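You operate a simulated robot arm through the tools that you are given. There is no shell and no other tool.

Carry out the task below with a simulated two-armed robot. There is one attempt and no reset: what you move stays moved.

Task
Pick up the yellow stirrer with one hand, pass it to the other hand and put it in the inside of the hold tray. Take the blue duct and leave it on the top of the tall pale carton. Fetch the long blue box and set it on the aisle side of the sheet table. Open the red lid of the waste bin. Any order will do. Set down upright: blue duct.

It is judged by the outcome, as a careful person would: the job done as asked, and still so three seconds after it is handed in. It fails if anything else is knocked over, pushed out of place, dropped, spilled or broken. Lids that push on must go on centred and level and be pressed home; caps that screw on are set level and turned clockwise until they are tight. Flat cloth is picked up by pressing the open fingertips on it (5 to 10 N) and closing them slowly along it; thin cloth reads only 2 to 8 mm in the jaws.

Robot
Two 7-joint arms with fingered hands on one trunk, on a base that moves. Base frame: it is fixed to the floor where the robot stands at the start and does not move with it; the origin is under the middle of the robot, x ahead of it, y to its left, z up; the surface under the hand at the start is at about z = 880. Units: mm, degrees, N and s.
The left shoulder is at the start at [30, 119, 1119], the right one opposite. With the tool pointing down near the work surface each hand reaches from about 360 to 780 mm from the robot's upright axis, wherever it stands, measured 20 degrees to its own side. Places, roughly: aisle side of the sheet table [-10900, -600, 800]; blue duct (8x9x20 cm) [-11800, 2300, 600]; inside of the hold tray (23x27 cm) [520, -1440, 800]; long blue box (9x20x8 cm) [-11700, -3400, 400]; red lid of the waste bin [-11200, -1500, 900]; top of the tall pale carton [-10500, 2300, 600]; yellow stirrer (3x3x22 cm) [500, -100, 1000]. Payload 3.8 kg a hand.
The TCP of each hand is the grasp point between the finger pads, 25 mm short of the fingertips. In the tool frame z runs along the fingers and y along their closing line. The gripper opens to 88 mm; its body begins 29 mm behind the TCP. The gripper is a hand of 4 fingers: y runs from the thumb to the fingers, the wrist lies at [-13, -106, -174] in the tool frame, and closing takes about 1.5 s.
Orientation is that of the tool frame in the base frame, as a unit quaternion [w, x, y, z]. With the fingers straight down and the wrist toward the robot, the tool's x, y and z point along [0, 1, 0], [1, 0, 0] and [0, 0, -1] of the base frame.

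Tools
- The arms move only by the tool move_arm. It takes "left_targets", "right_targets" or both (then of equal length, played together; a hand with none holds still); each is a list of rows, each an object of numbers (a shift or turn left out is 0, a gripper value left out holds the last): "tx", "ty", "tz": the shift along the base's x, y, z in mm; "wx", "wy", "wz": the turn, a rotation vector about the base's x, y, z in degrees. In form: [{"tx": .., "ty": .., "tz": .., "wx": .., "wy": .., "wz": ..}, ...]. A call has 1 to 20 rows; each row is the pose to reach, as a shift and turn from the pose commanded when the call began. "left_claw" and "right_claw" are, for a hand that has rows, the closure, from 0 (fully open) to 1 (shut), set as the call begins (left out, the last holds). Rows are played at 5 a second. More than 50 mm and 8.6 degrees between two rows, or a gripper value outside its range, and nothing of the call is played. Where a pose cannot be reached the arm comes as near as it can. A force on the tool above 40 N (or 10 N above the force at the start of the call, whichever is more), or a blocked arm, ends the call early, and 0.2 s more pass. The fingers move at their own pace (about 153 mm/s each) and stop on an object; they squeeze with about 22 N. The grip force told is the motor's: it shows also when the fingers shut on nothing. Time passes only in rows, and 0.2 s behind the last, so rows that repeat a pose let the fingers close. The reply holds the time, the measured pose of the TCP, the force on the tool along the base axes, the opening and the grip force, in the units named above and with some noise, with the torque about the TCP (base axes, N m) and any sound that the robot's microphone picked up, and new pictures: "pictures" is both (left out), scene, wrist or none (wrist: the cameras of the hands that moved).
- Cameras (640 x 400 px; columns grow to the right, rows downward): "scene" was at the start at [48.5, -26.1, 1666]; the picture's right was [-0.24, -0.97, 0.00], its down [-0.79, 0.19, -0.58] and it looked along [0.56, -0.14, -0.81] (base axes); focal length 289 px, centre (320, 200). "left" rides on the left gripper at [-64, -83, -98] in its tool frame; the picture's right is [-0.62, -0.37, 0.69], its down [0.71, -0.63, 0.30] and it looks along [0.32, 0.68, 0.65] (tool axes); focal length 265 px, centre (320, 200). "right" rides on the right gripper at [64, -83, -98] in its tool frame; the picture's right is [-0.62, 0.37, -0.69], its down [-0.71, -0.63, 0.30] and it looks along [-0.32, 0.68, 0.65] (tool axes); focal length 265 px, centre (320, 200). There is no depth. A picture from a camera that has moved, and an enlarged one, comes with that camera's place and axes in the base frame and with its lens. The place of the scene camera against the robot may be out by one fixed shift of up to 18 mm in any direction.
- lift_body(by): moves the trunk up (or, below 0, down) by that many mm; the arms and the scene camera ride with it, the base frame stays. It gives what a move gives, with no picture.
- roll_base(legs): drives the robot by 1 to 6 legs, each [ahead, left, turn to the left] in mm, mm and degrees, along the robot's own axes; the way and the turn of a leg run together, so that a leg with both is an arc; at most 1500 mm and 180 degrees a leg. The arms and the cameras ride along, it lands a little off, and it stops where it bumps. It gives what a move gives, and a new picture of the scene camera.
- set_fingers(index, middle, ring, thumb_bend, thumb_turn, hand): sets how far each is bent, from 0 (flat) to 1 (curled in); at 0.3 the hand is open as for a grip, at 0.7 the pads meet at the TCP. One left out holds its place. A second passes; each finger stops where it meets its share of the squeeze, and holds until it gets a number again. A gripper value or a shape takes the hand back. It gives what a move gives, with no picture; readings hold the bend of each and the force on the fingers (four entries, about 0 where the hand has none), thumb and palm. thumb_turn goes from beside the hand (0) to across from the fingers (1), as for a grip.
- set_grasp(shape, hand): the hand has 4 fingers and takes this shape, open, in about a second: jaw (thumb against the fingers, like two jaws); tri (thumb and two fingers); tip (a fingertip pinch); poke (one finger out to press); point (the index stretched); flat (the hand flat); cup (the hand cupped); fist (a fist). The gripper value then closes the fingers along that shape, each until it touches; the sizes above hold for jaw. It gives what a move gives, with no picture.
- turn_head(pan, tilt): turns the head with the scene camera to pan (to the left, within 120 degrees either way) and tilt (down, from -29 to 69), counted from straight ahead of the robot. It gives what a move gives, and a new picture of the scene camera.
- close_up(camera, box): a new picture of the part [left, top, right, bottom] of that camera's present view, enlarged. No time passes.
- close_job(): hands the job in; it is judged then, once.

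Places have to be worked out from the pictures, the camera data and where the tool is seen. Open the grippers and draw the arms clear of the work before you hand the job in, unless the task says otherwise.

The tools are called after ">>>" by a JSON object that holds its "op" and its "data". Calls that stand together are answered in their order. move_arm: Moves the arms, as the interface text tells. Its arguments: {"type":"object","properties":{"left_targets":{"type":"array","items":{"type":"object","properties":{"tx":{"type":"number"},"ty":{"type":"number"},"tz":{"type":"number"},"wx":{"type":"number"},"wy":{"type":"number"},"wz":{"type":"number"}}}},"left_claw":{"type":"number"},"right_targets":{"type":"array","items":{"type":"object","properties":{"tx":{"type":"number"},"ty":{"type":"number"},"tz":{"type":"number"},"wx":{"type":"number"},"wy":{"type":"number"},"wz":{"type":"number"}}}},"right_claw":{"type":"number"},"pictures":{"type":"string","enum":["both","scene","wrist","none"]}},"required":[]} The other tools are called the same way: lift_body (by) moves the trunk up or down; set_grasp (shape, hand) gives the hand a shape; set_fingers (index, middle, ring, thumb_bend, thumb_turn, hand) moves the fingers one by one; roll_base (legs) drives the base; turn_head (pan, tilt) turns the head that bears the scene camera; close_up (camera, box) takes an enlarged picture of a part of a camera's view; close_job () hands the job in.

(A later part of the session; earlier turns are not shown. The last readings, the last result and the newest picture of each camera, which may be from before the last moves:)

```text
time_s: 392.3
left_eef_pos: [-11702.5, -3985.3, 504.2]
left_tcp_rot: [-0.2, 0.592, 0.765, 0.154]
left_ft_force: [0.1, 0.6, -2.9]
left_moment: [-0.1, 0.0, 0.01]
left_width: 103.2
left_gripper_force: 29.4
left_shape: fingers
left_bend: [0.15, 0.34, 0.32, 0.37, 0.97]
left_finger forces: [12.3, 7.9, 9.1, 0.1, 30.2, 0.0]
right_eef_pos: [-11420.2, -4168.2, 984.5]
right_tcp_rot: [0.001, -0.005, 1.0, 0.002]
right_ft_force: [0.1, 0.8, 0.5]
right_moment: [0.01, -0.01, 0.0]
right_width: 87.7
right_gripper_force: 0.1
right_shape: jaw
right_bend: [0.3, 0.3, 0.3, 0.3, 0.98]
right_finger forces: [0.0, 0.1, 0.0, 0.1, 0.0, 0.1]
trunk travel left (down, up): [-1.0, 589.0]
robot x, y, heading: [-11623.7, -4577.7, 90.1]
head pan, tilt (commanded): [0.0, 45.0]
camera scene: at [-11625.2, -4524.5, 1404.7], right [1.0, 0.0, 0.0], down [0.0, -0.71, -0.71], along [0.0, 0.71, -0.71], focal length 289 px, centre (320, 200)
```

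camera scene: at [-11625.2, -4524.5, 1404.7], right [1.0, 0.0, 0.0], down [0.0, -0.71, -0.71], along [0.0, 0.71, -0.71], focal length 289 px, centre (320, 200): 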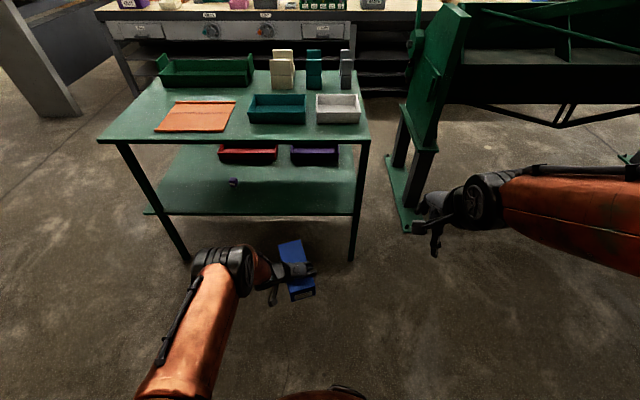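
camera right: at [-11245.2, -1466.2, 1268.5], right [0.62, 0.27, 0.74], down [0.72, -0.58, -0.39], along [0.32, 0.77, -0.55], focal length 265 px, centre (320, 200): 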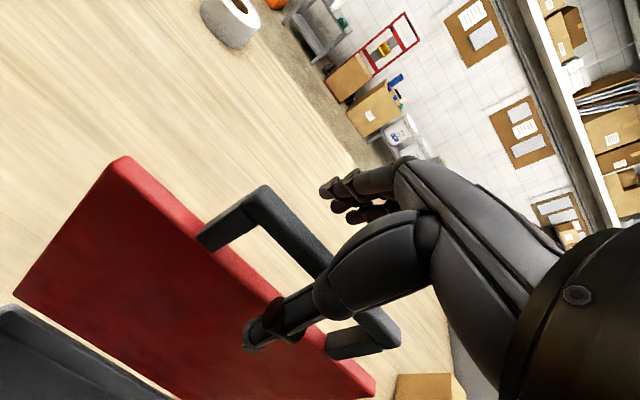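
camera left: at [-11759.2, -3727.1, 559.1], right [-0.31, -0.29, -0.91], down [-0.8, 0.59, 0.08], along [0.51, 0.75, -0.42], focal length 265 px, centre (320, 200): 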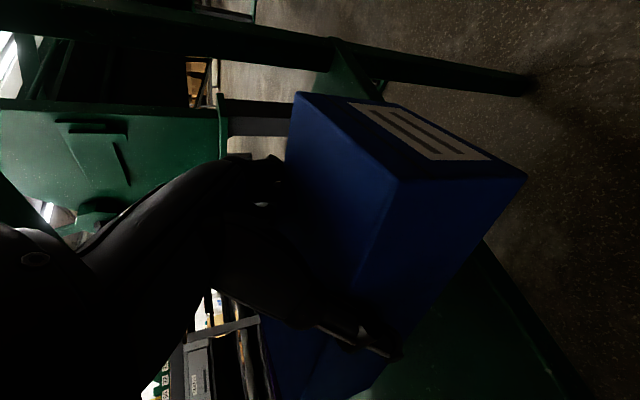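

The box is out. I raise the trunk and move forward off the bench, bringing the box to a safe carrying height.

>>> {"op": "lift_body", "data": {"by": 480}}

>>> {"op": "move_arm", "data": {"left_targets": [{"tz": 25, "ty": -10}, {"tz": 50, "ty": -20}, {"tz": 75, "ty": -30}, {"tz": 100, "ty": -40}, {"tz": 125, "ty": -50}, {"tz": 150, "ty": -60}, {"tz": 150, "ty": -60}], "pictures": "both"}}

```text
refused: 480 is not a number from -400 to 400
```

```text
time_s: 393.9
left_eef_pos: [-11703.0, -4046.8, 654.0]
left_tcp_rot: [-0.199, 0.594, 0.764, 0.153]
left_ft_force: [-0.4, 0.7, -2.7]
left_moment: [-0.06, 0.01, 0.04]
left_width: 103.3
left_gripper_force: 29.3
left_shape: fingers
left_bend: [0.15, 0.34, 0.32, 0.37, 0.97]
left_finger forces: [12.2, 8.0, 9.0, 0.0, 29.8, 0.1]
right_eef_pos: [-11420.5, -4167.0, 984.1]
right_tcp_rot: [0.0, -0.005, 1.0, 0.001]
right_ft_force: [-0.1, -0.6, -0.1]
right_moment: [-0.03, -0.03, 0.01]
right_width: 87.9
right_gripper_force: 0.1
right_shape: jaw
right_bend: [0.3, 0.3, 0.3, 0.3, 0.98]
right_finger forces: [0.1, 0.0, 0.1, 0.1, 0.0, 0.1]
trunk travel left (down, up): [-1.0, 589.0]
robot x, y, heading: [-11622.5, -4576.8, 90.3]
head pan, tilt (commanded): [0.0, 45.0]
camera scene: at [-11625.2, -4523.7, 1404.6], right [1.0, 0.0, 0.0], down [0.0, -0.71, -0.71], along [0.0, 0.71, -0.71], focal length 289 px, centre (320, 200)
camera left: at [-11758.3, -4167.7, 709.8], right [-0.31, -0.29, -0.91], down [-0.8, 0.59, 0.08], along [0.51, 0.75, -0.42], focal length 265 px, centre (320, 200)
```

scene: 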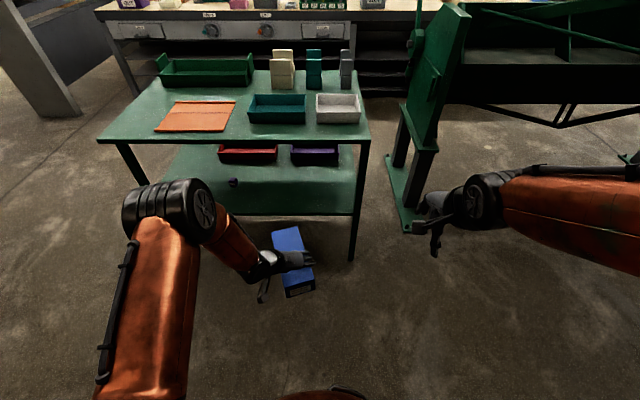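
left: 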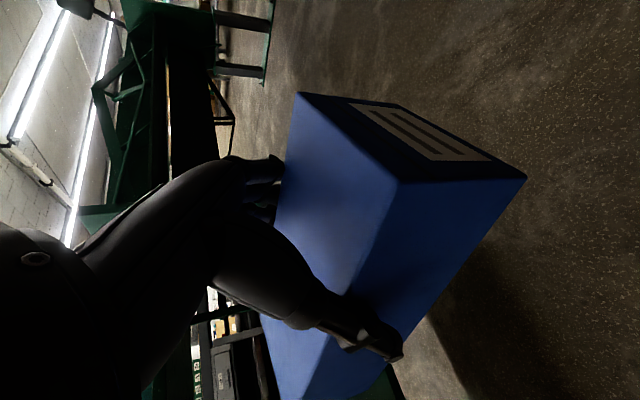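

The box is held steadily. I raise the trunk 400 mm and drive back around the cart's end.

>>> {"op": "lift_body", "data": {"by": 400}}

>>> {"op": "roll_base", "data": {"legs": [[270, 0, 0], [0, 1390, 0], [1120, 0, 0], [1120, 0, 0]]}}

>>> {"op": "turn_head", "data": {"pan": 0, "tilt": 35}}

```text
time_s: 397.7
left_eef_pos: [-11703.3, -4045.8, 1054.9]
left_tcp_rot: [-0.199, 0.593, 0.765, 0.152]
left_ft_force: [-0.5, -0.3, -2.9]
left_moment: [-0.07, -0.02, -0.01]
left_width: 103.3
left_gripper_force: 29.0
left_shape: fingers
left_bend: [0.15, 0.34, 0.32, 0.37, 0.97]
left_finger forces: [12.0, 8.0, 9.1, 0.1, 29.5, 0.0]
right_eef_pos: [-11420.5, -4166.8, 1383.9]
right_tcp_rot: [0.0, -0.005, 1.0, 0.001]
right_ft_force: [-0.3, -0.3, -0.2]
right_moment: [0.03, -0.02, 0.0]
right_width: 87.7
right_gripper_force: 0.0
right_shape: jaw
right_bend: [0.3, 0.3, 0.3, 0.3, 0.98]
right_finger forces: [0.0, 0.0, 0.0, 0.0, 0.1, 0.0]
trunk travel left (down, up): [-401.0, 189.0]
robot x, y, heading: [-11618.8, -4576.2, 90.0]
head pan, tilt (commanded): [0.0, 45.0]
```

```text
time_s: 416.7
left_eef_pos: [-13069.9, -1551.7, 1053.4]
left_tcp_rot: [-0.199, 0.594, 0.765, 0.152]
left_ft_force: [0.2, 0.5, -2.8]
left_moment: [-0.05, -0.02, 0.0]
left_width: 103.0
left_gripper_force: 28.4
left_shape: fingers
left_bend: [0.15, 0.34, 0.32, 0.37, 0.97]
left_finger forces: [11.7, 8.0, 8.9, 0.0, 29.2, 0.1]
right_eef_pos: [-12786.4, -1674.4, 1384.5]
right_tcp_rot: [0.0, -0.005, 1.0, 0.001]
right_ft_force: [0.3, -0.8, 0.4]
right_moment: [0.0, 0.03, 0.0]
right_width: 87.8
right_gripper_force: 0.0
right_shape: jaw
right_bend: [0.3, 0.3, 0.3, 0.3, 0.98]
right_finger forces: [0.0, 0.1, 0.0, 0.0, 0.0, 0.1]
trunk travel left (down, up): [-401.0, 189.0]
robot x, y, heading: [-12990.6, -2084.3, 90.1]
head pan, tilt (commanded): [0.0, 45.0]
camera scene: at [-12992.0, -2030.8, 1804.7], right [1.0, 0.0, 0.0], down [0.0, -0.71, -0.71], along [0.0, 0.71, -0.71], focal length 289 px, centre (320, 200)
```

scene: 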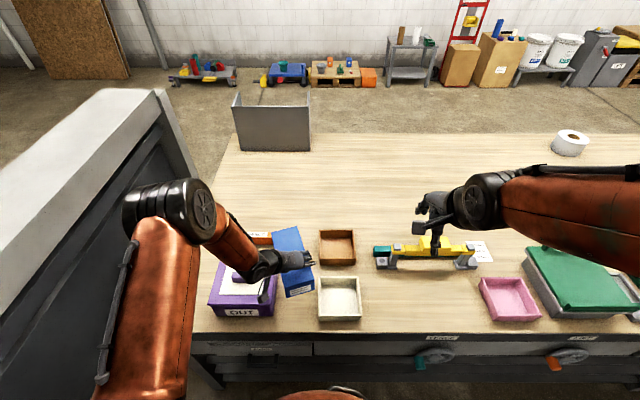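

```text
time_s: 417.4
left_eef_pos: [-13068.5, -1552.3, 1054.4]
left_tcp_rot: [-0.2, 0.594, 0.764, 0.153]
left_ft_force: [-0.9, 1.0, -3.3]
left_moment: [-0.09, -0.04, 0.01]
left_width: 103.0
left_gripper_force: 28.8
left_shape: fingers
left_bend: [0.15, 0.34, 0.32, 0.37, 0.97]
left_finger forces: [11.8, 7.9, 8.9, 0.1, 29.0, 0.0]
right_eef_pos: [-12787.3, -1674.5, 1383.6]
right_tcp_rot: [0.0, -0.006, 1.0, 0.0]
right_ft_force: [0.3, 0.1, -0.3]
right_moment: [-0.01, 0.01, 0.02]
right_width: 87.8
right_gripper_force: 0.0
right_shape: jaw
right_bend: [0.3, 0.3, 0.3, 0.3, 0.98]
right_finger forces: [0.0, 0.0, 0.0, 0.0, 0.0, 0.0]
trunk travel left (down, up): [-401.0, 189.0]
robot x, y, heading: [-12990.0, -2086.4, 90.1]
head pan, tilt (commanded): [0.0, 35.0]
camera scene: at [-12992.0, -2023.8, 1819.4], right [1.0, 0.0, 0.0], down [0.0, -0.57, -0.82], along [0.0, 0.82, -0.57], focal length 289 px, centre (320, 200)
```

scene: 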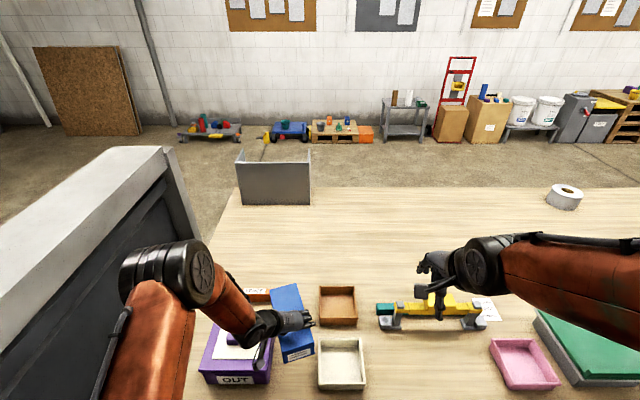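

The box hangs safely over the table's end (its bottom ≈ z 970). I raise the trunk another 180 mm before turning to face along the corridor (+x).

>>> {"op": "lift_body", "data": {"by": 180}}

>>> {"op": "roll_base", "data": {"legs": [[0, 0, -90]]}}

>>> {"op": "turn_head", "data": {"pan": 0, "tilt": 28}}

```text
time_s: 419.4
left_eef_pos: [-13070.0, -1553.1, 1234.8]
left_tcp_rot: [-0.2, 0.594, 0.765, 0.152]
left_ft_force: [0.0, 0.6, -1.8]
left_moment: [-0.09, 0.0, 0.01]
left_width: 102.6
left_gripper_force: 28.5
left_shape: fingers
left_bend: [0.15, 0.34, 0.32, 0.38, 0.97]
left_finger forces: [11.7, 7.9, 8.9, 0.1, 29.0, 0.0]
right_eef_pos: [-12786.7, -1674.9, 1564.1]
right_tcp_rot: [0.0, -0.005, 1.0, 0.001]
right_ft_force: [-0.6, 0.1, -0.4]
right_moment: [0.02, 0.04, -0.01]
right_width: 87.6
right_gripper_force: 0.0
right_shape: jaw
right_bend: [0.3, 0.3, 0.3, 0.3, 0.98]
right_finger forces: [0.0, 0.1, 0.0, 0.0, 0.0, 0.1]
trunk travel left (down, up): [-581.0, 9.0]
robot x, y, heading: [-12988.5, -2087.0, 90.3]
head pan, tilt (commanded): [0.0, 35.0]
```

```text
time_s: 423.6
left_eef_pos: [-12459.8, -1990.1, 1234.0]
left_tcp_rot: [-0.036, 0.959, 0.134, 0.248]
left_ft_force: [-0.1, 0.1, -2.2]
left_moment: [-0.02, 0.08, 0.03]
left_width: 102.4
left_gripper_force: 28.0
left_shape: fingers
left_bend: [0.15, 0.34, 0.32, 0.38, 0.97]
left_finger forces: [11.2, 7.9, 8.7, 0.0, 28.3, 0.1]
right_eef_pos: [-12574.8, -2275.6, 1563.5]
right_tcp_rot: [0.001, 0.693, 0.721, 0.0]
right_ft_force: [-0.2, -0.6, 0.1]
right_moment: [-0.02, 0.0, -0.01]
right_width: 87.9
right_gripper_force: 0.1
right_shape: jaw
right_bend: [0.3, 0.3, 0.3, 0.3, 0.98]
right_finger forces: [0.0, 0.1, 0.0, 0.0, 0.0, 0.1]
trunk travel left (down, up): [-581.0, 9.0]
robot x, y, heading: [-12984.9, -2083.5, 1.6]
head pan, tilt (commanded): [0.0, 35.0]
camera scene: at [-12923.0, -2090.7, 1999.5], right [0.03, -1.0, 0.0], down [-0.57, -0.02, -0.82], along [0.82, 0.02, -0.57], focal length 289 px, centre (320, 200)
```

scene: 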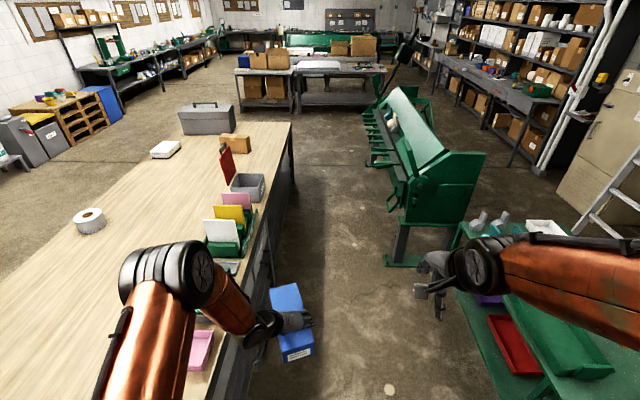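

```text
time_s: 424.3
left_eef_pos: [-12461.3, -1989.7, 1233.8]
left_tcp_rot: [-0.037, 0.959, 0.133, 0.249]
left_ft_force: [1.0, -0.6, -1.3]
left_moment: [-0.02, 0.06, -0.01]
left_width: 102.3
left_gripper_force: 28.6
left_shape: fingers
left_bend: [0.15, 0.34, 0.32, 0.38, 0.97]
left_finger forces: [11.3, 8.0, 8.8, 0.1, 28.5, 0.1]
right_eef_pos: [-12574.4, -2274.5, 1563.8]
right_tcp_rot: [0.0, 0.693, 0.721, 0.001]
right_ft_force: [0.0, 0.4, 0.5]
right_moment: [-0.01, -0.01, 0.01]
right_width: 87.8
right_gripper_force: 0.2
right_shape: jaw
right_bend: [0.3, 0.3, 0.3, 0.3, 0.98]
right_finger forces: [0.0, 0.0, 0.1, 0.0, 0.0, 0.0]
trunk travel left (down, up): [-581.0, 9.0]
robot x, y, heading: [-12990.2, -2084.3, 1.5]
head pan, tilt (commanded): [0.0, 28.0]
camera scene: at [-12919.9, -2090.8, 2010.4], right [0.03, -1.0, 0.0], down [-0.47, -0.01, -0.88], along [0.88, 0.03, -0.47], focal length 289 px, centre (320, 200)
```

scene: 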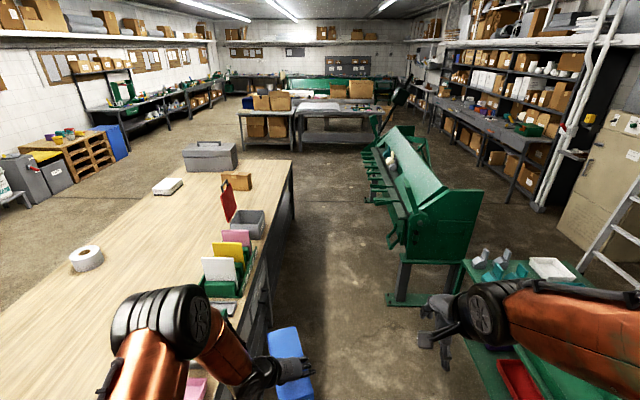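

The corridor ahead is free and the bin's lid is still open. I straighten and drive 3.5 m along the corridor.

>>> {"op": "roll_base", "data": {"legs": [[0, 0, -1.6], [1500, 0, 0], [1500, 0, 0], [540, 0, 0]]}}

```text
time_s: 441.9
left_eef_pos: [-8911.5, -1878.9, 1234.8]
left_tcp_rot: [-0.037, 0.958, 0.138, 0.249]
left_ft_force: [0.7, -0.1, -1.4]
left_moment: [-0.04, 0.11, 0.0]
left_width: 102.4
left_gripper_force: 27.7
left_shape: fingers
left_bend: [0.15, 0.34, 0.32, 0.38, 0.97]
left_finger forces: [11.1, 8.1, 8.8, 0.1, 28.2, 0.0]
right_eef_pos: [-9022.1, -2165.4, 1565.4]
right_tcp_rot: [0.001, 0.691, 0.723, 0.001]
right_ft_force: [-0.2, 0.0, -0.6]
right_moment: [0.0, -0.03, -0.01]
right_width: 87.8
right_gripper_force: 0.0
right_shape: jaw
right_bend: [0.3, 0.3, 0.3, 0.3, 0.98]
right_finger forces: [0.1, 0.0, 0.0, 0.1, 0.0, 0.0]
trunk travel left (down, up): [-581.0, 9.0]
robot x, y, heading: [-9439.3, -1980.9, 2.1]
head pan, tilt (commanded): [0.0, 28.0]
camera scene: at [-9370.4, -1984.0, 2010.5], right [0.04, -1.0, 0.0], down [-0.47, -0.02, -0.88], along [0.88, 0.03, -0.47], focal length 289 px, centre (320, 200)
```

scene: 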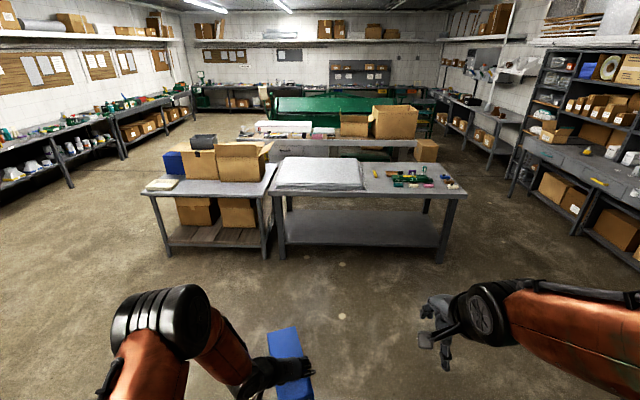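

I continue forward 550 mm, then strafe left past the table's end to the aisle, and turn to face the table (-y).

>>> {"op": "roll_base", "data": {"legs": [[550, 0, 0], [0, 1200, 0], [0, 1150, 0], [0, 0, -92]]}}

```text
time_s: 460.0
left_eef_pos: [-8900.8, -150.8, 1234.8]
left_tcp_rot: [0.154, 0.762, -0.597, 0.199]
left_ft_force: [1.1, -0.1, -2.8]
left_moment: [0.07, 0.0, 0.02]
left_width: 102.1
left_gripper_force: 27.0
left_shape: fingers
left_bend: [0.16, 0.34, 0.32, 0.38, 0.97]
left_finger forces: [10.5, 7.9, 8.6, 0.1, 27.2, 0.1]
right_eef_pos: [-9181.7, -27.1, 1563.5]
right_tcp_rot: [0.0, 1.0, 0.0, 0.0]
right_ft_force: [-0.3, -0.3, 0.1]
right_moment: [-0.01, 0.01, 0.03]
right_width: 87.5
right_gripper_force: 0.1
right_shape: jaw
right_bend: [0.3, 0.3, 0.3, 0.3, 0.98]
right_finger forces: [0.0, 0.0, 0.0, 0.0, 0.1, 0.0]
trunk travel left (down, up): [-581.0, 9.0]
robot x, y, heading: [-8980.0, 379.3, -90.5]
head pan, tilt (commanded): [0.0, 28.0]
camera scene: at [-8978.0, 299.3, 2010.4], right [-1.0, 0.01, 0.0], down [0.0, 0.47, -0.88], along [-0.01, -0.88, -0.47], focal length 289 px, centre (320, 200)
```

scene: 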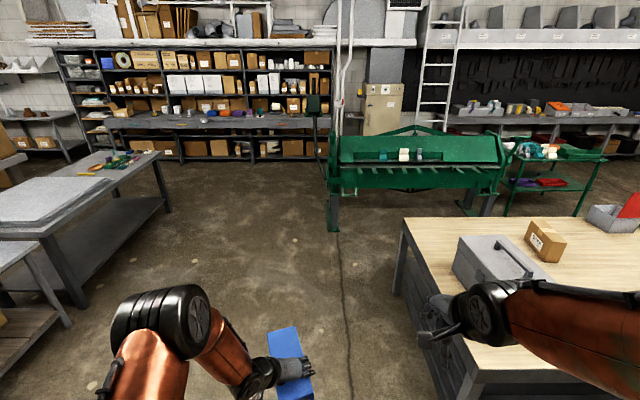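

I strafe 2 m to the right along the aisle to stand opposite the target spot, and look at the table.

>>> {"op": "roll_base", "data": {"legs": [[0, -1000, 0], [0, -1000, 0]]}}

>>> {"op": "turn_head", "data": {"pan": 5, "tilt": 50}}

```text
time_s: 470.1
left_eef_pos: [-10908.5, -139.1, 1234.1]
left_tcp_rot: [0.153, 0.762, -0.597, 0.199]
left_ft_force: [-0.1, -0.2, -2.3]
left_moment: [0.09, 0.01, -0.03]
left_width: 101.8
left_gripper_force: 27.5
left_shape: fingers
left_bend: [0.16, 0.34, 0.32, 0.38, 0.97]
left_finger forces: [10.4, 7.9, 8.5, 0.0, 27.0, 0.0]
right_eef_pos: [-11190.7, -14.6, 1564.2]
right_tcp_rot: [0.001, 1.0, 0.001, 0.0]
right_ft_force: [-0.6, 0.9, 0.5]
right_moment: [-0.02, 0.0, -0.01]
right_width: 87.8
right_gripper_force: 0.0
right_shape: jaw
right_bend: [0.3, 0.3, 0.3, 0.3, 0.98]
right_finger forces: [0.0, 0.0, 0.0, 0.0, 0.1, 0.0]
trunk travel left (down, up): [-581.0, 9.0]
robot x, y, heading: [-10986.4, 393.7, -90.4]
head pan, tilt (commanded): [0.0, 28.0]
camera scene: at [-10987.5, 312.7, 2010.4], right [-1.0, 0.01, 0.0], down [0.0, 0.47, -0.88], along [-0.01, -0.88, -0.47], focal length 289 px, centre (320, 200)
```

scene: 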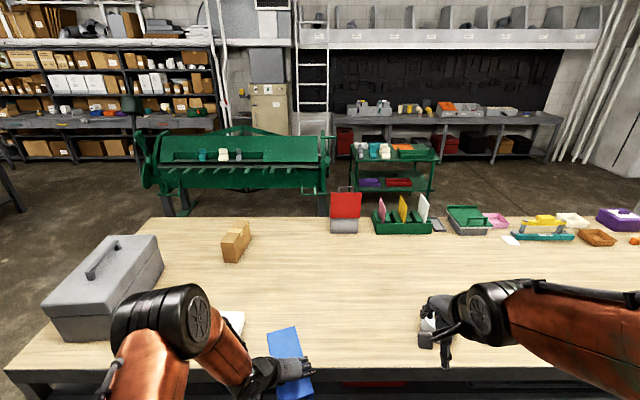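

```text
time_s: 470.9
left_eef_pos: [-10910.1, -138.4, 1234.1]
left_tcp_rot: [0.154, 0.761, -0.598, 0.199]
left_ft_force: [-0.4, -0.9, -3.4]
left_moment: [0.08, 0.02, 0.01]
left_width: 101.9
left_gripper_force: 27.5
left_shape: fingers
left_bend: [0.16, 0.34, 0.32, 0.38, 0.97]
left_finger forces: [10.4, 7.8, 8.5, 0.0, 27.0, 0.0]
right_eef_pos: [-11191.8, -14.8, 1563.9]
right_tcp_rot: [0.001, 1.0, 0.0, 0.0]
right_ft_force: [0.5, 0.1, 0.2]
right_moment: [0.02, 0.03, 0.0]
right_width: 87.5
right_gripper_force: 0.1
right_shape: jaw
right_bend: [0.3, 0.3, 0.3, 0.3, 0.98]
right_finger forces: [0.0, 0.0, 0.1, 0.0, 0.0, 0.1]
trunk travel left (down, up): [-581.0, 9.0]
robot x, y, heading: [-10981.9, 395.7, -90.5]
head pan, tilt (commanded): [5.0, 50.0]
camera scene: at [-10982.1, 327.1, 1977.8], right [-1.0, -0.08, 0.0], down [-0.06, 0.76, -0.64], along [0.05, -0.64, -0.77], focal length 289 px, centre (320, 200)
```

scene: 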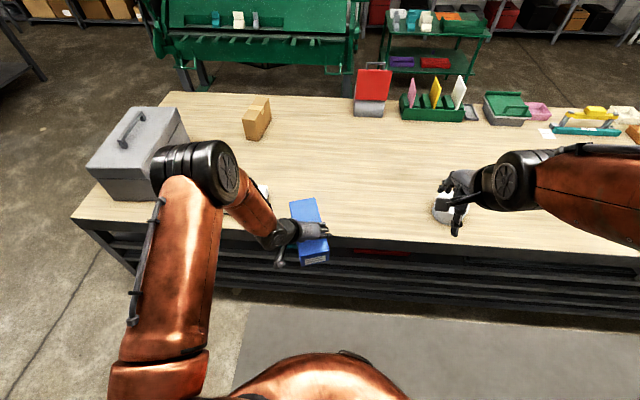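

The spot near (-10900, -600) is free. I roll forward 380 mm so the box is over the table's aisle side, then lower the trunk 280 mm.

>>> {"op": "roll_base", "data": {"legs": [[380, 0, 0.4]]}}

>>> {"op": "lift_body", "data": {"by": -280}}

>>> {"op": "turn_head", "data": {"pan": 10, "tilt": 50}}

>>> {"op": "close_up", "data": {"camera": "left", "box": [160, 0, 640, 400]}}

```text
time_s: 473.3
left_eef_pos: [-10904.3, -518.8, 1234.8]
left_tcp_rot: [0.152, 0.766, -0.592, 0.2]
left_ft_force: [-0.1, 0.9, -2.9]
left_moment: [0.1, 0.06, 0.02]
left_width: 101.9
left_gripper_force: 26.9
left_shape: fingers
left_bend: [0.16, 0.34, 0.32, 0.38, 0.97]
left_finger forces: [10.5, 7.9, 8.5, 0.0, 26.9, 0.1]
right_eef_pos: [-11187.7, -396.3, 1564.9]
right_tcp_rot: [0.001, 1.0, 0.007, 0.0]
right_ft_force: [-0.2, 0.4, 0.9]
right_moment: [-0.03, 0.03, -0.01]
right_width: 87.5
right_gripper_force: 0.1
right_shape: jaw
right_bend: [0.3, 0.3, 0.3, 0.3, 0.98]
right_finger forces: [0.1, 0.0, 0.1, 0.0, 0.1, 0.0]
trunk travel left (down, up): [-581.0, 9.0]
robot x, y, heading: [-10983.9, 11.2, -90.1]
head pan, tilt (commanded): [5.0, 50.0]
camera scene: at [-10981.6, -53.1, 1977.8], right [-1.0, -0.09, 0.0], down [-0.07, 0.76, -0.64], along [0.06, -0.64, -0.77], focal length 289 px, centre (320, 200)
```

scene: 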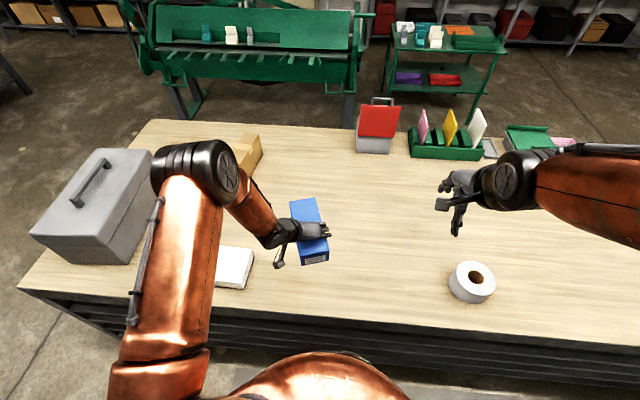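

```text
time_s: 476.1
left_eef_pos: [-10904.6, -519.7, 953.0]
left_tcp_rot: [0.153, 0.766, -0.592, 0.199]
left_ft_force: [0.5, -0.4, -1.8]
left_moment: [0.1, 0.01, 0.0]
left_width: 101.8
left_gripper_force: 26.6
left_shape: fingers
left_bend: [0.16, 0.34, 0.32, 0.38, 0.97]
left_finger forces: [10.3, 7.9, 8.5, 0.1, 26.8, 0.1]
right_eef_pos: [-11186.7, -399.3, 1283.9]
right_tcp_rot: [0.001, 1.0, 0.007, -0.001]
right_ft_force: [0.0, -0.1, 0.6]
right_moment: [0.0, -0.02, 0.01]
right_width: 87.7
right_gripper_force: 0.1
right_shape: jaw
right_bend: [0.3, 0.3, 0.3, 0.3, 0.98]
right_finger forces: [0.0, 0.2, 0.0, 0.0, 0.0, 0.0]
trunk travel left (down, up): [-301.0, 289.0]
robot x, y, heading: [-10985.6, 13.5, -89.7]
head pan, tilt (commanded): [5.0, 50.0]
```

```text
time_s: 476.8
left_eef_pos: [-10904.9, -519.6, 954.6]
left_tcp_rot: [0.153, 0.766, -0.592, 0.201]
left_ft_force: [0.1, -0.4, -2.1]
left_moment: [0.09, 0.0, 0.01]
left_width: 101.8
left_gripper_force: 27.1
left_shape: fingers
left_bend: [0.16, 0.34, 0.32, 0.38, 0.97]
left_finger forces: [10.5, 7.9, 8.6, 0.0, 26.8, 0.0]
right_eef_pos: [-11187.2, -398.6, 1283.9]
right_tcp_rot: [0.002, 1.0, 0.007, 0.0]
right_ft_force: [-0.4, 0.2, -0.2]
right_moment: [-0.02, 0.0, 0.01]
right_width: 87.6
right_gripper_force: 0.1
right_shape: jaw
right_bend: [0.3, 0.3, 0.3, 0.3, 0.98]
right_finger forces: [0.1, 0.0, 0.1, 0.1, 0.0, 0.0]
trunk travel left (down, up): [-301.0, 289.0]
robot x, y, heading: [-10985.4, 9.9, -89.9]
head pan, tilt (commanded): [10.0, 50.0]
camera scene: at [-10974.9, -54.1, 1697.8], right [-0.98, -0.18, 0.0], down [-0.14, 0.75, -0.64], along [0.11, -0.63, -0.77], focal length 289 px, centre (320, 200)
```

scene: 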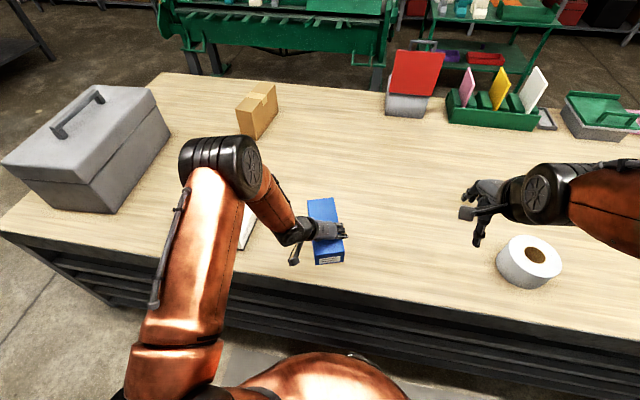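

```text
1.00 times, centred on (400, 200) of left (not enlarged: the box is as wide or as high as the picture)
camera zoom: at [-10851.2, -398.6, 1009.4], right [0.31, 0.29, -0.91], down [0.8, -0.59, 0.08], along [-0.51, -0.75, -0.42], focal length 265 px, centre (240, 200)
```

zoom: 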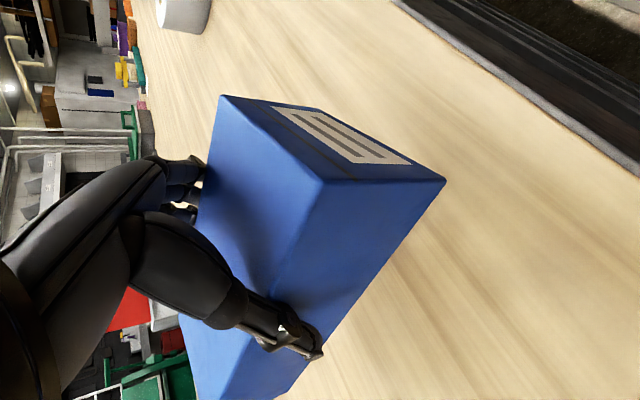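

The box hovers over the free table area. I extend 45 mm forward and lower to about 15 mm above the table.

>>> {"op": "move_arm", "data": {"left_targets": [{"ty": -15, "tz": -12}, {"ty": -30, "tz": -25}, {"ty": -45, "tz": -40}, {"ty": -45, "tz": -55}, {"ty": -45, "tz": -65}, {"ty": -45, "tz": -72}, {"ty": -45, "tz": -72}], "pictures": "both"}}

>>> {"op": "close_up", "data": {"camera": "scene", "box": [250, 160, 410, 290]}}

```text
time_s: 478.4
left_eef_pos: [-10904.0, -563.9, 881.9]
left_tcp_rot: [0.152, 0.766, -0.592, 0.2]
left_ft_force: [-0.8, -0.3, -2.6]
left_moment: [0.09, 0.02, -0.02]
left_width: 101.5
left_gripper_force: 26.6
left_shape: fingers
left_bend: [0.16, 0.34, 0.33, 0.38, 0.97]
left_finger forces: [10.3, 8.0, 8.5, 0.0, 26.6, 0.0]
right_eef_pos: [-11188.4, -399.0, 1283.9]
right_tcp_rot: [0.001, 1.0, 0.008, 0.0]
right_ft_force: [0.3, 0.1, 0.2]
right_moment: [-0.02, 0.0, 0.01]
right_width: 87.8
right_gripper_force: 0.0
right_shape: jaw
right_bend: [0.3, 0.3, 0.3, 0.3, 0.98]
right_finger forces: [0.0, 0.0, 0.1, 0.0, 0.0, 0.0]
trunk travel left (down, up): [-301.0, 289.0]
robot x, y, heading: [-10987.5, 5.8, -89.9]
head pan, tilt (commanded): [10.0, 50.0]
camera scene: at [-10974.9, -54.0, 1697.8], right [-0.98, -0.18, 0.0], down [-0.14, 0.75, -0.64], along [0.11, -0.63, -0.77], focal length 289 px, centre (320, 200)
camera left: at [-10851.0, -443.6, 936.5], right [0.31, 0.29, -0.91], down [0.8, -0.59, 0.08], along [-0.51, -0.75, -0.42], focal length 265 px, centre (320, 200)
```

scene: 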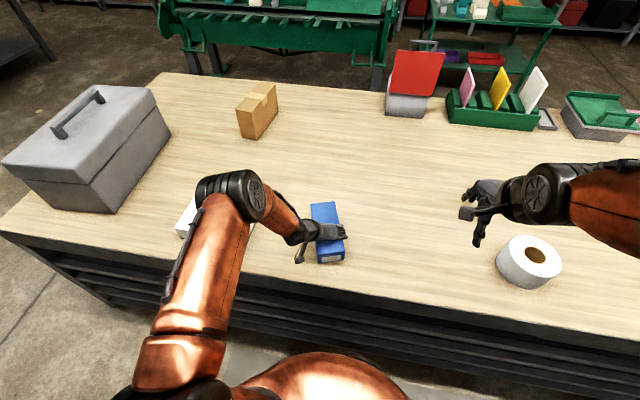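
left: 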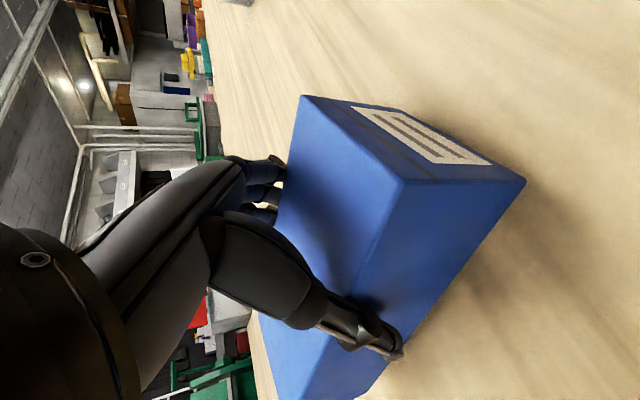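

```text
3.08 times, centred on (330, 225) of scene
camera zoom: at [-10974.9, -54.0, 1697.8], right [-0.98, -0.18, 0.0], down [-0.14, 0.75, -0.64], along [0.11, -0.63, -0.77], focal length 891 px, centre (289, 123)
```

zoom: 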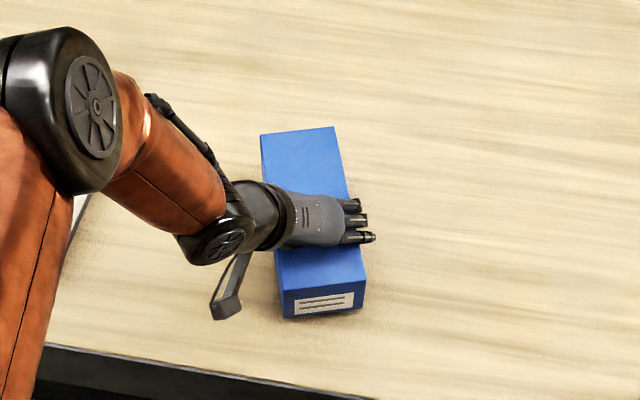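

Just above the table. I lower in small steps watching for contact.

>>> {"op": "move_arm", "data": {"left_targets": [{"tz": -4}, {"tz": -8}, {"tz": -12}, {"tz": -12}], "pictures": "none"}}

>>> {"op": "move_arm", "data": {"left_targets": [{"tz": -3}, {"tz": -5}, {"tz": -5}], "pictures": "none"}}

```text
time_s: 479.4
left_eef_pos: [-10904.6, -565.0, 870.8]
left_tcp_rot: [0.152, 0.766, -0.592, 0.199]
left_ft_force: [0.0, -0.1, -2.3]
left_moment: [0.08, 0.01, -0.04]
left_width: 101.6
left_gripper_force: 26.8
left_shape: fingers
left_bend: [0.16, 0.34, 0.33, 0.38, 0.97]
left_finger forces: [10.2, 7.9, 8.5, 0.0, 26.7, 0.0]
right_eef_pos: [-11187.1, -398.8, 1283.4]
right_tcp_rot: [0.002, 1.0, 0.006, 0.0]
right_ft_force: [-0.5, -0.6, -0.5]
right_moment: [0.03, 0.0, 0.0]
right_width: 87.7
right_gripper_force: 0.2
right_shape: jaw
right_bend: [0.3, 0.3, 0.3, 0.3, 0.98]
right_finger forces: [0.1, 0.1, 0.1, 0.0, 0.1, 0.1]
trunk travel left (down, up): [-301.0, 289.0]
robot x, y, heading: [-10985.5, 9.8, -90.0]
head pan, tilt (commanded): [10.0, 50.0]
```

```text
time_s: 480.2
left_eef_pos: [-10905.5, -564.4, 866.3]
left_tcp_rot: [0.152, 0.765, -0.593, 0.2]
left_ft_force: [-0.5, -1.8, 1.7]
left_moment: [0.32, -0.1, -0.04]
left_width: 101.5
left_gripper_force: 30.7
left_shape: fingers
left_bend: [0.16, 0.34, 0.32, 0.38, 0.98]
left_finger forces: [12.8, 8.1, 10.0, 0.1, 30.6, 0.1]
right_eef_pos: [-11186.7, -398.3, 1285.4]
right_tcp_rot: [0.001, 1.0, 0.007, 0.0]
right_ft_force: [-0.2, -1.1, -0.7]
right_moment: [0.02, 0.0, 0.03]
right_width: 87.6
right_gripper_force: 0.0
right_shape: jaw
right_bend: [0.3, 0.3, 0.3, 0.3, 0.98]
right_finger forces: [0.1, 0.0, 0.1, 0.1, 0.0, 0.0]
trunk travel left (down, up): [-301.0, 289.0]
robot x, y, heading: [-10986.9, 10.2, -90.2]
head pan, tilt (commanded): [10.0, 50.0]
```

First contact at z ≈ 866 (one end touches). I lower 3 mm more to seat it.

>>> {"op": "move_arm", "data": {"left_targets": [{"tz": -2}, {"tz": -3}, {"tz": -3}], "pictures": "wrist"}}

>>> {"op": "close_up", "data": {"camera": "scene", "box": [250, 160, 410, 290]}}

```text
time_s: 481.0
left_eef_pos: [-10904.9, -564.7, 863.3]
left_tcp_rot: [0.153, 0.766, -0.592, 0.199]
left_ft_force: [1.0, -3.9, 7.7]
left_moment: [0.43, -0.09, 0.01]
left_width: 102.2
left_gripper_force: 32.8
left_shape: fingers
left_bend: [0.15, 0.34, 0.32, 0.38, 0.99]
left_finger forces: [14.3, 8.7, 10.8, 0.1, 32.0, 0.0]
right_eef_pos: [-11187.9, -399.8, 1283.7]
right_tcp_rot: [0.0, 1.0, 0.007, 0.0]
right_ft_force: [0.1, -0.6, 0.6]
right_moment: [-0.02, 0.0, 0.03]
right_width: 87.7
right_gripper_force: 0.1
right_shape: jaw
right_bend: [0.3, 0.3, 0.3, 0.3, 0.98]
right_finger forces: [0.1, 0.0, 0.1, 0.0, 0.1, 0.1]
trunk travel left (down, up): [-301.0, 289.0]
robot x, y, heading: [-10983.3, 8.1, -90.0]
head pan, tilt (commanded): [10.0, 50.0]
camera left: at [-10851.6, -443.4, 917.9], right [0.31, 0.29, -0.91], down [0.8, -0.59, 0.08], along [-0.51, -0.75, -0.41], focal length 265 px, centre (320, 200)
```

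left: 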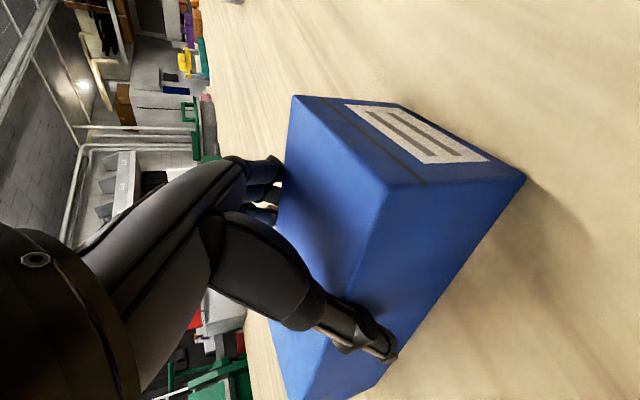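

```text
3.08 times, centred on (330, 225) of scene
camera zoom: at [-10975.0, -53.5, 1697.8], right [-0.98, -0.18, 0.0], down [-0.14, 0.75, -0.64], along [0.11, -0.63, -0.77], focal length 891 px, centre (289, 123)
```

zoom: 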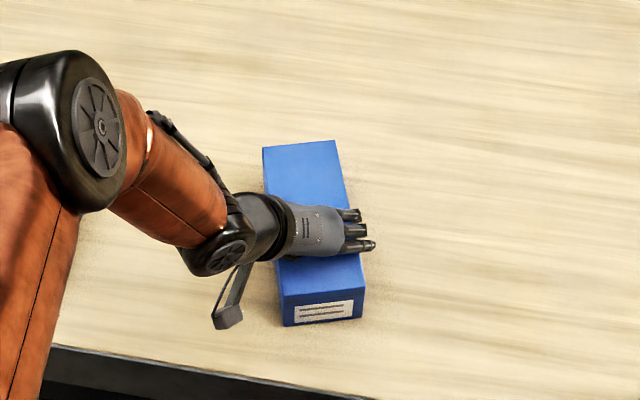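

The near end is down and the far end within a few mm. I lower 3 mm more and then open the fingers.

>>> {"op": "move_arm", "data": {"left_targets": [{"tz": -2}, {"tz": -3}, {"tz": -3}], "pictures": "none"}}

>>> {"op": "set_fingers", "data": {"hand": "left", "index": 0.15, "middle": 0.15, "ring": 0.15, "thumb_bend": 0.15}}

>>> {"op": "close_up", "data": {"camera": "left", "box": [160, 0, 640, 400]}}

```text
time_s: 481.8
left_eef_pos: [-10906.4, -564.5, 862.3]
left_tcp_rot: [0.155, 0.765, -0.592, 0.201]
left_ft_force: [2.8, 0.3, 25.0]
left_moment: [0.34, 0.0, 0.05]
left_width: 102.5
left_gripper_force: 38.0
left_shape: fingers
left_bend: [0.15, 0.34, 0.32, 0.38, 1.0]
left_finger forces: [16.3, 9.3, 11.1, 0.0, 38.8, 0.0]
right_eef_pos: [-11187.5, -396.3, 1284.4]
right_tcp_rot: [0.002, 1.0, 0.007, 0.0]
right_ft_force: [-0.1, -0.5, -0.4]
right_moment: [0.03, 0.02, 0.03]
right_width: 88.1
right_gripper_force: 0.0
right_shape: jaw
right_bend: [0.3, 0.3, 0.3, 0.3, 0.98]
right_finger forces: [0.1, 0.0, 0.0, 0.0, 0.0, 0.0]
trunk travel left (down, up): [-301.0, 289.0]
robot x, y, heading: [-10987.4, 9.8, -89.9]
head pan, tilt (commanded): [10.0, 50.0]
```

```text
time_s: 482.8
left_eef_pos: [-10904.5, -564.9, 858.9]
left_tcp_rot: [0.152, 0.766, -0.592, 0.199]
left_ft_force: [0.7, -2.5, 11.7]
left_moment: [0.12, 0.34, 0.04]
left_width: 117.0
left_gripper_force: 5.3
left_shape: fingers
left_bend: [0.13, 0.15, 0.15, 0.13, 0.97]
left_finger forces: [7.6, 0.1, 0.0, 0.0, 3.1, 0.0]
right_eef_pos: [-11186.6, -397.6, 1285.3]
right_tcp_rot: [0.002, 1.0, 0.007, 0.0]
right_ft_force: [0.0, 0.5, 0.8]
right_moment: [-0.02, 0.01, 0.0]
right_width: 87.6
right_gripper_force: 0.0
right_shape: jaw
right_bend: [0.3, 0.3, 0.3, 0.3, 0.98]
right_finger forces: [0.0, 0.1, 0.0, 0.0, 0.0, 0.0]
trunk travel left (down, up): [-301.0, 289.0]
robot x, y, heading: [-10983.9, 12.5, -89.7]
head pan, tilt (commanded): [10.0, 50.0]
```

```text
1.00 times, centred on (400, 200) of left (not enlarged: the box is as wide or as high as the picture)
camera zoom: at [-10851.7, -442.8, 914.5], right [0.31, 0.29, -0.91], down [0.8, -0.59, 0.08], along [-0.51, -0.75, -0.42], focal length 265 px, centre (240, 200)
```

zoom: 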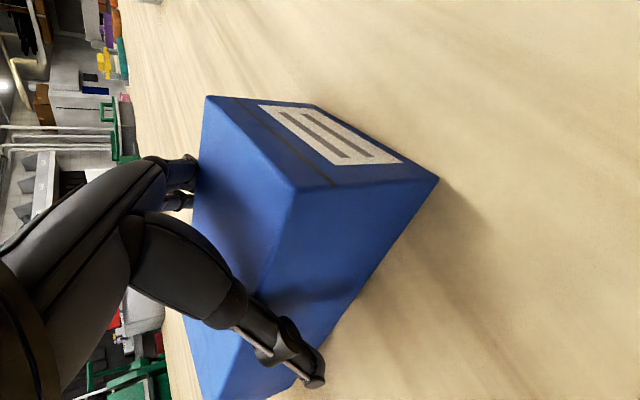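

Released; only slight contact at the edges remains. I open a bit more and lift the hand straight up.

>>> {"op": "set_fingers", "data": {"hand": "left", "index": 0.05, "middle": 0.1, "ring": 0.1, "thumb_bend": 0.05}}

>>> {"op": "move_arm", "data": {"left_targets": [{"tz": 5}, {"tz": 12}, {"tz": 22}, {"tz": 35}, {"tz": 55}, {"tz": 80}, {"tz": 110}, {"tz": 145}, {"tz": 180}], "pictures": "both"}}

>>> {"op": "close_up", "data": {"camera": "scene", "box": [250, 160, 410, 290]}}

```text
time_s: 483.8
left_eef_pos: [-10905.0, -564.7, 858.3]
left_tcp_rot: [0.153, 0.765, -0.592, 0.2]
left_ft_force: [0.8, 0.4, 0.2]
left_moment: [0.0, 0.0, 0.03]
left_width: 126.9
left_gripper_force: 0.1
left_shape: fingers
left_bend: [0.05, 0.1, 0.1, 0.05, 0.95]
left_finger forces: [0.1, 0.0, 0.0, 0.1, 0.8, 0.0]
right_eef_pos: [-11187.1, -398.8, 1284.6]
right_tcp_rot: [0.001, 1.0, 0.007, -0.001]
right_ft_force: [-0.9, 0.8, 0.1]
right_moment: [0.02, 0.0, 0.03]
right_width: 87.6
right_gripper_force: 0.1
right_shape: jaw
right_bend: [0.3, 0.3, 0.3, 0.3, 0.98]
right_finger forces: [0.0, 0.1, 0.0, 0.0, 0.0, 0.0]
trunk travel left (down, up): [-301.0, 289.0]
robot x, y, heading: [-10982.8, 11.0, -90.0]
head pan, tilt (commanded): [10.0, 50.0]
```

```text
time_s: 485.8
left_eef_pos: [-10905.0, -565.5, 1039.5]
left_tcp_rot: [0.153, 0.765, -0.592, 0.201]
left_ft_force: [0.3, -0.2, -0.3]
left_moment: [0.01, -0.02, -0.03]
left_width: 127.0
left_gripper_force: 0.0
left_shape: fingers
left_bend: [0.05, 0.1, 0.1, 0.05, 0.95]
left_finger forces: [0.1, 0.0, 0.0, 0.0, 0.0, 0.0]
right_eef_pos: [-11187.3, -397.0, 1282.4]
right_tcp_rot: [0.001, 1.0, 0.007, 0.0]
right_ft_force: [0.1, 0.7, 0.3]
right_moment: [0.0, -0.03, 0.02]
right_width: 87.7
right_gripper_force: 0.0
right_shape: jaw
right_bend: [0.3, 0.3, 0.3, 0.3, 0.98]
right_finger forces: [0.1, 0.0, 0.0, 0.0, 0.0, 0.0]
trunk travel left (down, up): [-301.0, 289.0]
robot x, y, heading: [-10986.5, 13.7, -89.7]
head pan, tilt (commanded): [10.0, 50.0]
camera scene: at [-10974.5, -53.0, 1697.8], right [-0.98, -0.18, 0.0], down [-0.14, 0.75, -0.64], along [0.11, -0.63, -0.77], focal length 289 px, centre (320, 200)
camera left: at [-10851.3, -443.5, 1094.6], right [0.31, 0.29, -0.91], down [0.8, -0.59, 0.08], along [-0.51, -0.75, -0.42], focal length 265 px, centre (320, 200)
```

scene: 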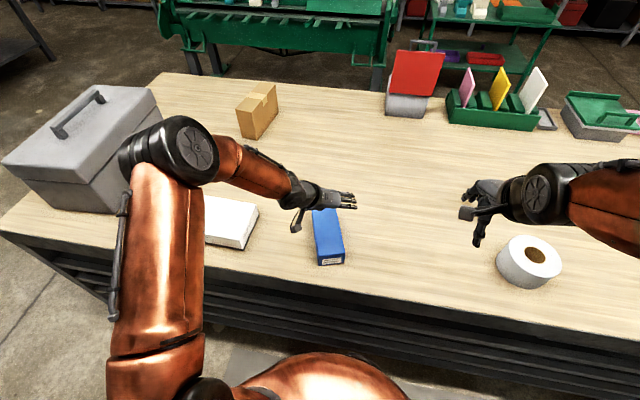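
left: 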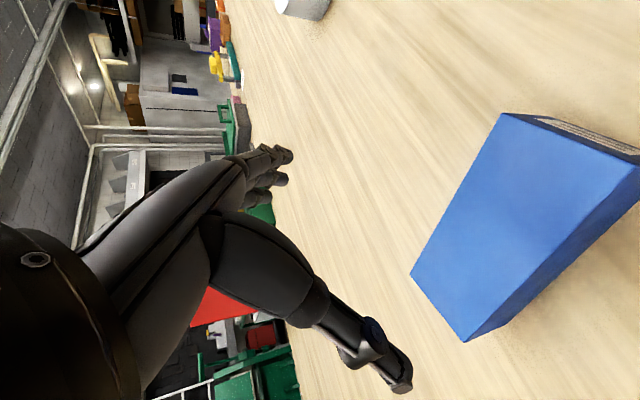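

```text
3.08 times, centred on (330, 225) of scene
camera zoom: at [-10974.5, -53.0, 1697.8], right [-0.98, -0.18, 0.0], down [-0.14, 0.75, -0.64], along [0.11, -0.63, -0.77], focal length 891 px, centre (289, 123)
```

zoom: 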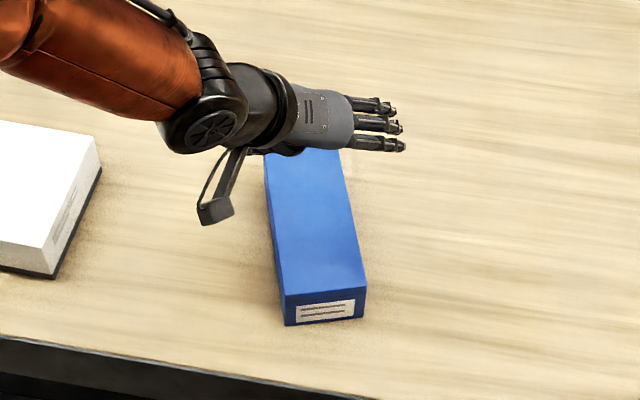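

The blue box lies flat on the aisle side of the table, untouched neighbours around. I take the arms clear: normal open grippers and roll back from the table.

>>> {"op": "roll_base", "data": {"legs": [[-450, 0, 0]]}}

>>> {"op": "move_arm", "data": {"left_targets": [{"tz": 20, "ty": 15}, {"tz": 40, "ty": 30}, {"tz": 60, "ty": 45}, {"tz": 60, "ty": 45}], "right_targets": [{}, {}, {}, {}], "left_claw": 0, "right_claw": 0, "pictures": "none"}}

>>> {"op": "turn_head", "data": {"pan": 0, "tilt": 30}}

>>> {"op": "close_up", "data": {"camera": "scene", "box": [180, 80, 500, 280]}}

```text
time_s: 488.5
left_eef_pos: [-10907.4, -114.9, 1039.6]
left_tcp_rot: [0.152, 0.765, -0.594, 0.2]
left_ft_force: [-1.0, 1.0, 0.3]
left_moment: [0.0, -0.03, 0.02]
left_width: 126.9
left_gripper_force: 0.0
left_shape: fingers
left_bend: [0.05, 0.1, 0.1, 0.05, 0.95]
left_finger forces: [0.1, 0.0, 0.0, 0.1, 0.0, 0.0]
right_eef_pos: [-11189.9, 52.7, 1284.2]
right_tcp_rot: [0.002, 1.0, 0.006, 0.0]
right_ft_force: [-0.9, -0.9, 0.0]
right_moment: [0.02, -0.01, 0.0]
right_width: 87.5
right_gripper_force: 0.0
right_shape: jaw
right_bend: [0.3, 0.3, 0.3, 0.3, 0.98]
right_finger forces: [0.1, 0.1, 0.0, 0.0, 0.0, 0.0]
trunk travel left (down, up): [-301.0, 289.0]
robot x, y, heading: [-10988.4, 465.3, -89.8]
head pan, tilt (commanded): [10.0, 50.0]
camera scene: at [-10976.6, 397.6, 1697.8], right [-0.98, -0.18, 0.0], down [-0.14, 0.75, -0.64], along [0.11, -0.63, -0.77], focal length 289 px, centre (320, 200)
```

scene: 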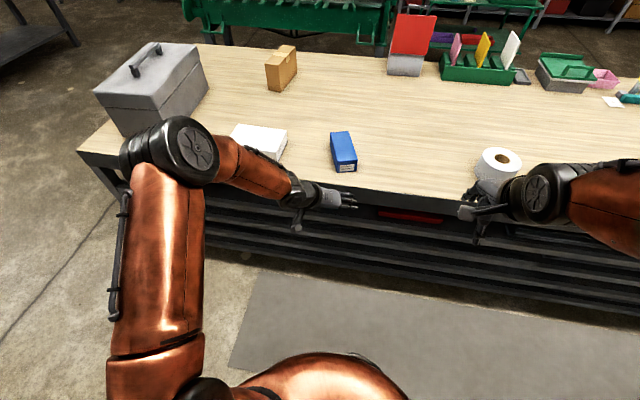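

```text
time_s: 489.5
left_eef_pos: [-10906.3, -71.4, 1098.6]
left_tcp_rot: [0.152, 0.765, -0.593, 0.201]
left_ft_force: [-0.4, -0.1, 0.4]
left_moment: [0.02, 0.01, -0.04]
left_width: 88.0
left_gripper_force: 0.2
left_shape: jaw
left_bend: [0.3, 0.3, 0.3, 0.3, 0.97]
left_finger forces: [0.1, 0.0, 0.0, 0.1, 0.1, 0.0]
right_eef_pos: [-11189.2, 51.0, 1283.6]
right_tcp_rot: [0.001, 1.0, 0.006, 0.0]
right_ft_force: [0.7, 0.2, 0.9]
right_moment: [-0.01, -0.01, 0.01]
right_width: 87.7
right_gripper_force: 0.0
right_shape: jaw
right_bend: [0.3, 0.3, 0.3, 0.3, 0.98]
right_finger forces: [0.0, 0.0, 0.0, 0.0, 0.0, 0.1]
trunk travel left (down, up): [-301.0, 289.0]
robot x, y, heading: [-10986.3, 460.8, -89.6]
head pan, tilt (commanded): [10.0, 50.0]
```

```text
time_s: 490.4
left_eef_pos: [-10906.0, -70.6, 1098.3]
left_tcp_rot: [0.153, 0.765, -0.592, 0.2]
left_ft_force: [-0.2, -0.8, 0.1]
left_moment: [0.0, 0.04, -0.01]
left_width: 88.1
left_gripper_force: 0.1
left_shape: jaw
left_bend: [0.3, 0.3, 0.3, 0.3, 0.97]
left_finger forces: [0.0, 0.0, 0.0, 0.1, 0.0, 0.0]
right_eef_pos: [-11189.8, 53.3, 1283.2]
right_tcp_rot: [0.0, 1.0, 0.006, -0.001]
right_ft_force: [0.0, -0.3, 0.7]
right_moment: [-0.03, 0.0, -0.05]
right_width: 87.5
right_gripper_force: 0.1
right_shape: jaw
right_bend: [0.3, 0.3, 0.3, 0.3, 0.98]
right_finger forces: [0.0, 0.0, 0.0, 0.0, 0.0, 0.0]
trunk travel left (down, up): [-301.0, 289.0]
robot x, y, heading: [-10985.3, 464.8, -89.9]
head pan, tilt (commanded): [0.0, 30.0]
camera scene: at [-10989.9, 382.4, 1727.2], right [-1.0, 0.0, 0.0], down [0.0, 0.5, -0.87], along [0.0, -0.87, -0.5], focal length 289 px, centre (320, 200)
```

scene: 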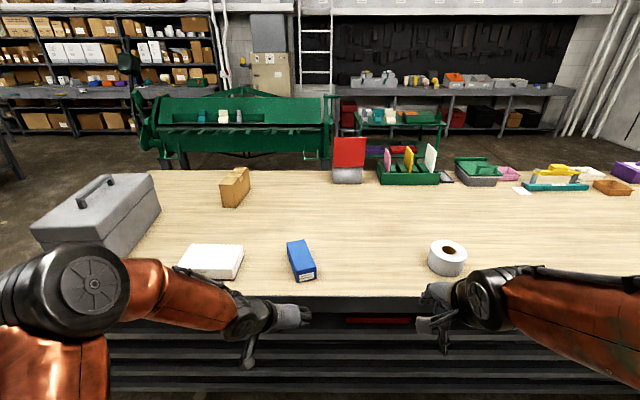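

```text
2.00 times, centred on (340, 180) of scene
camera zoom: at [-10989.9, 382.4, 1727.2], right [-1.0, 0.0, 0.0], down [0.0, 0.5, -0.87], along [0.0, -0.87, -0.5], focal length 579 px, centre (280, 240)
```

zoom: 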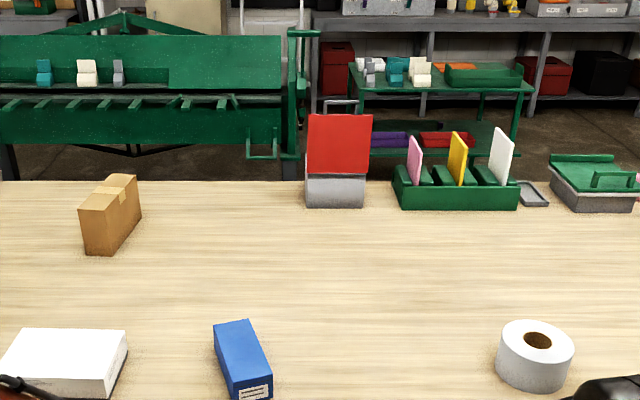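

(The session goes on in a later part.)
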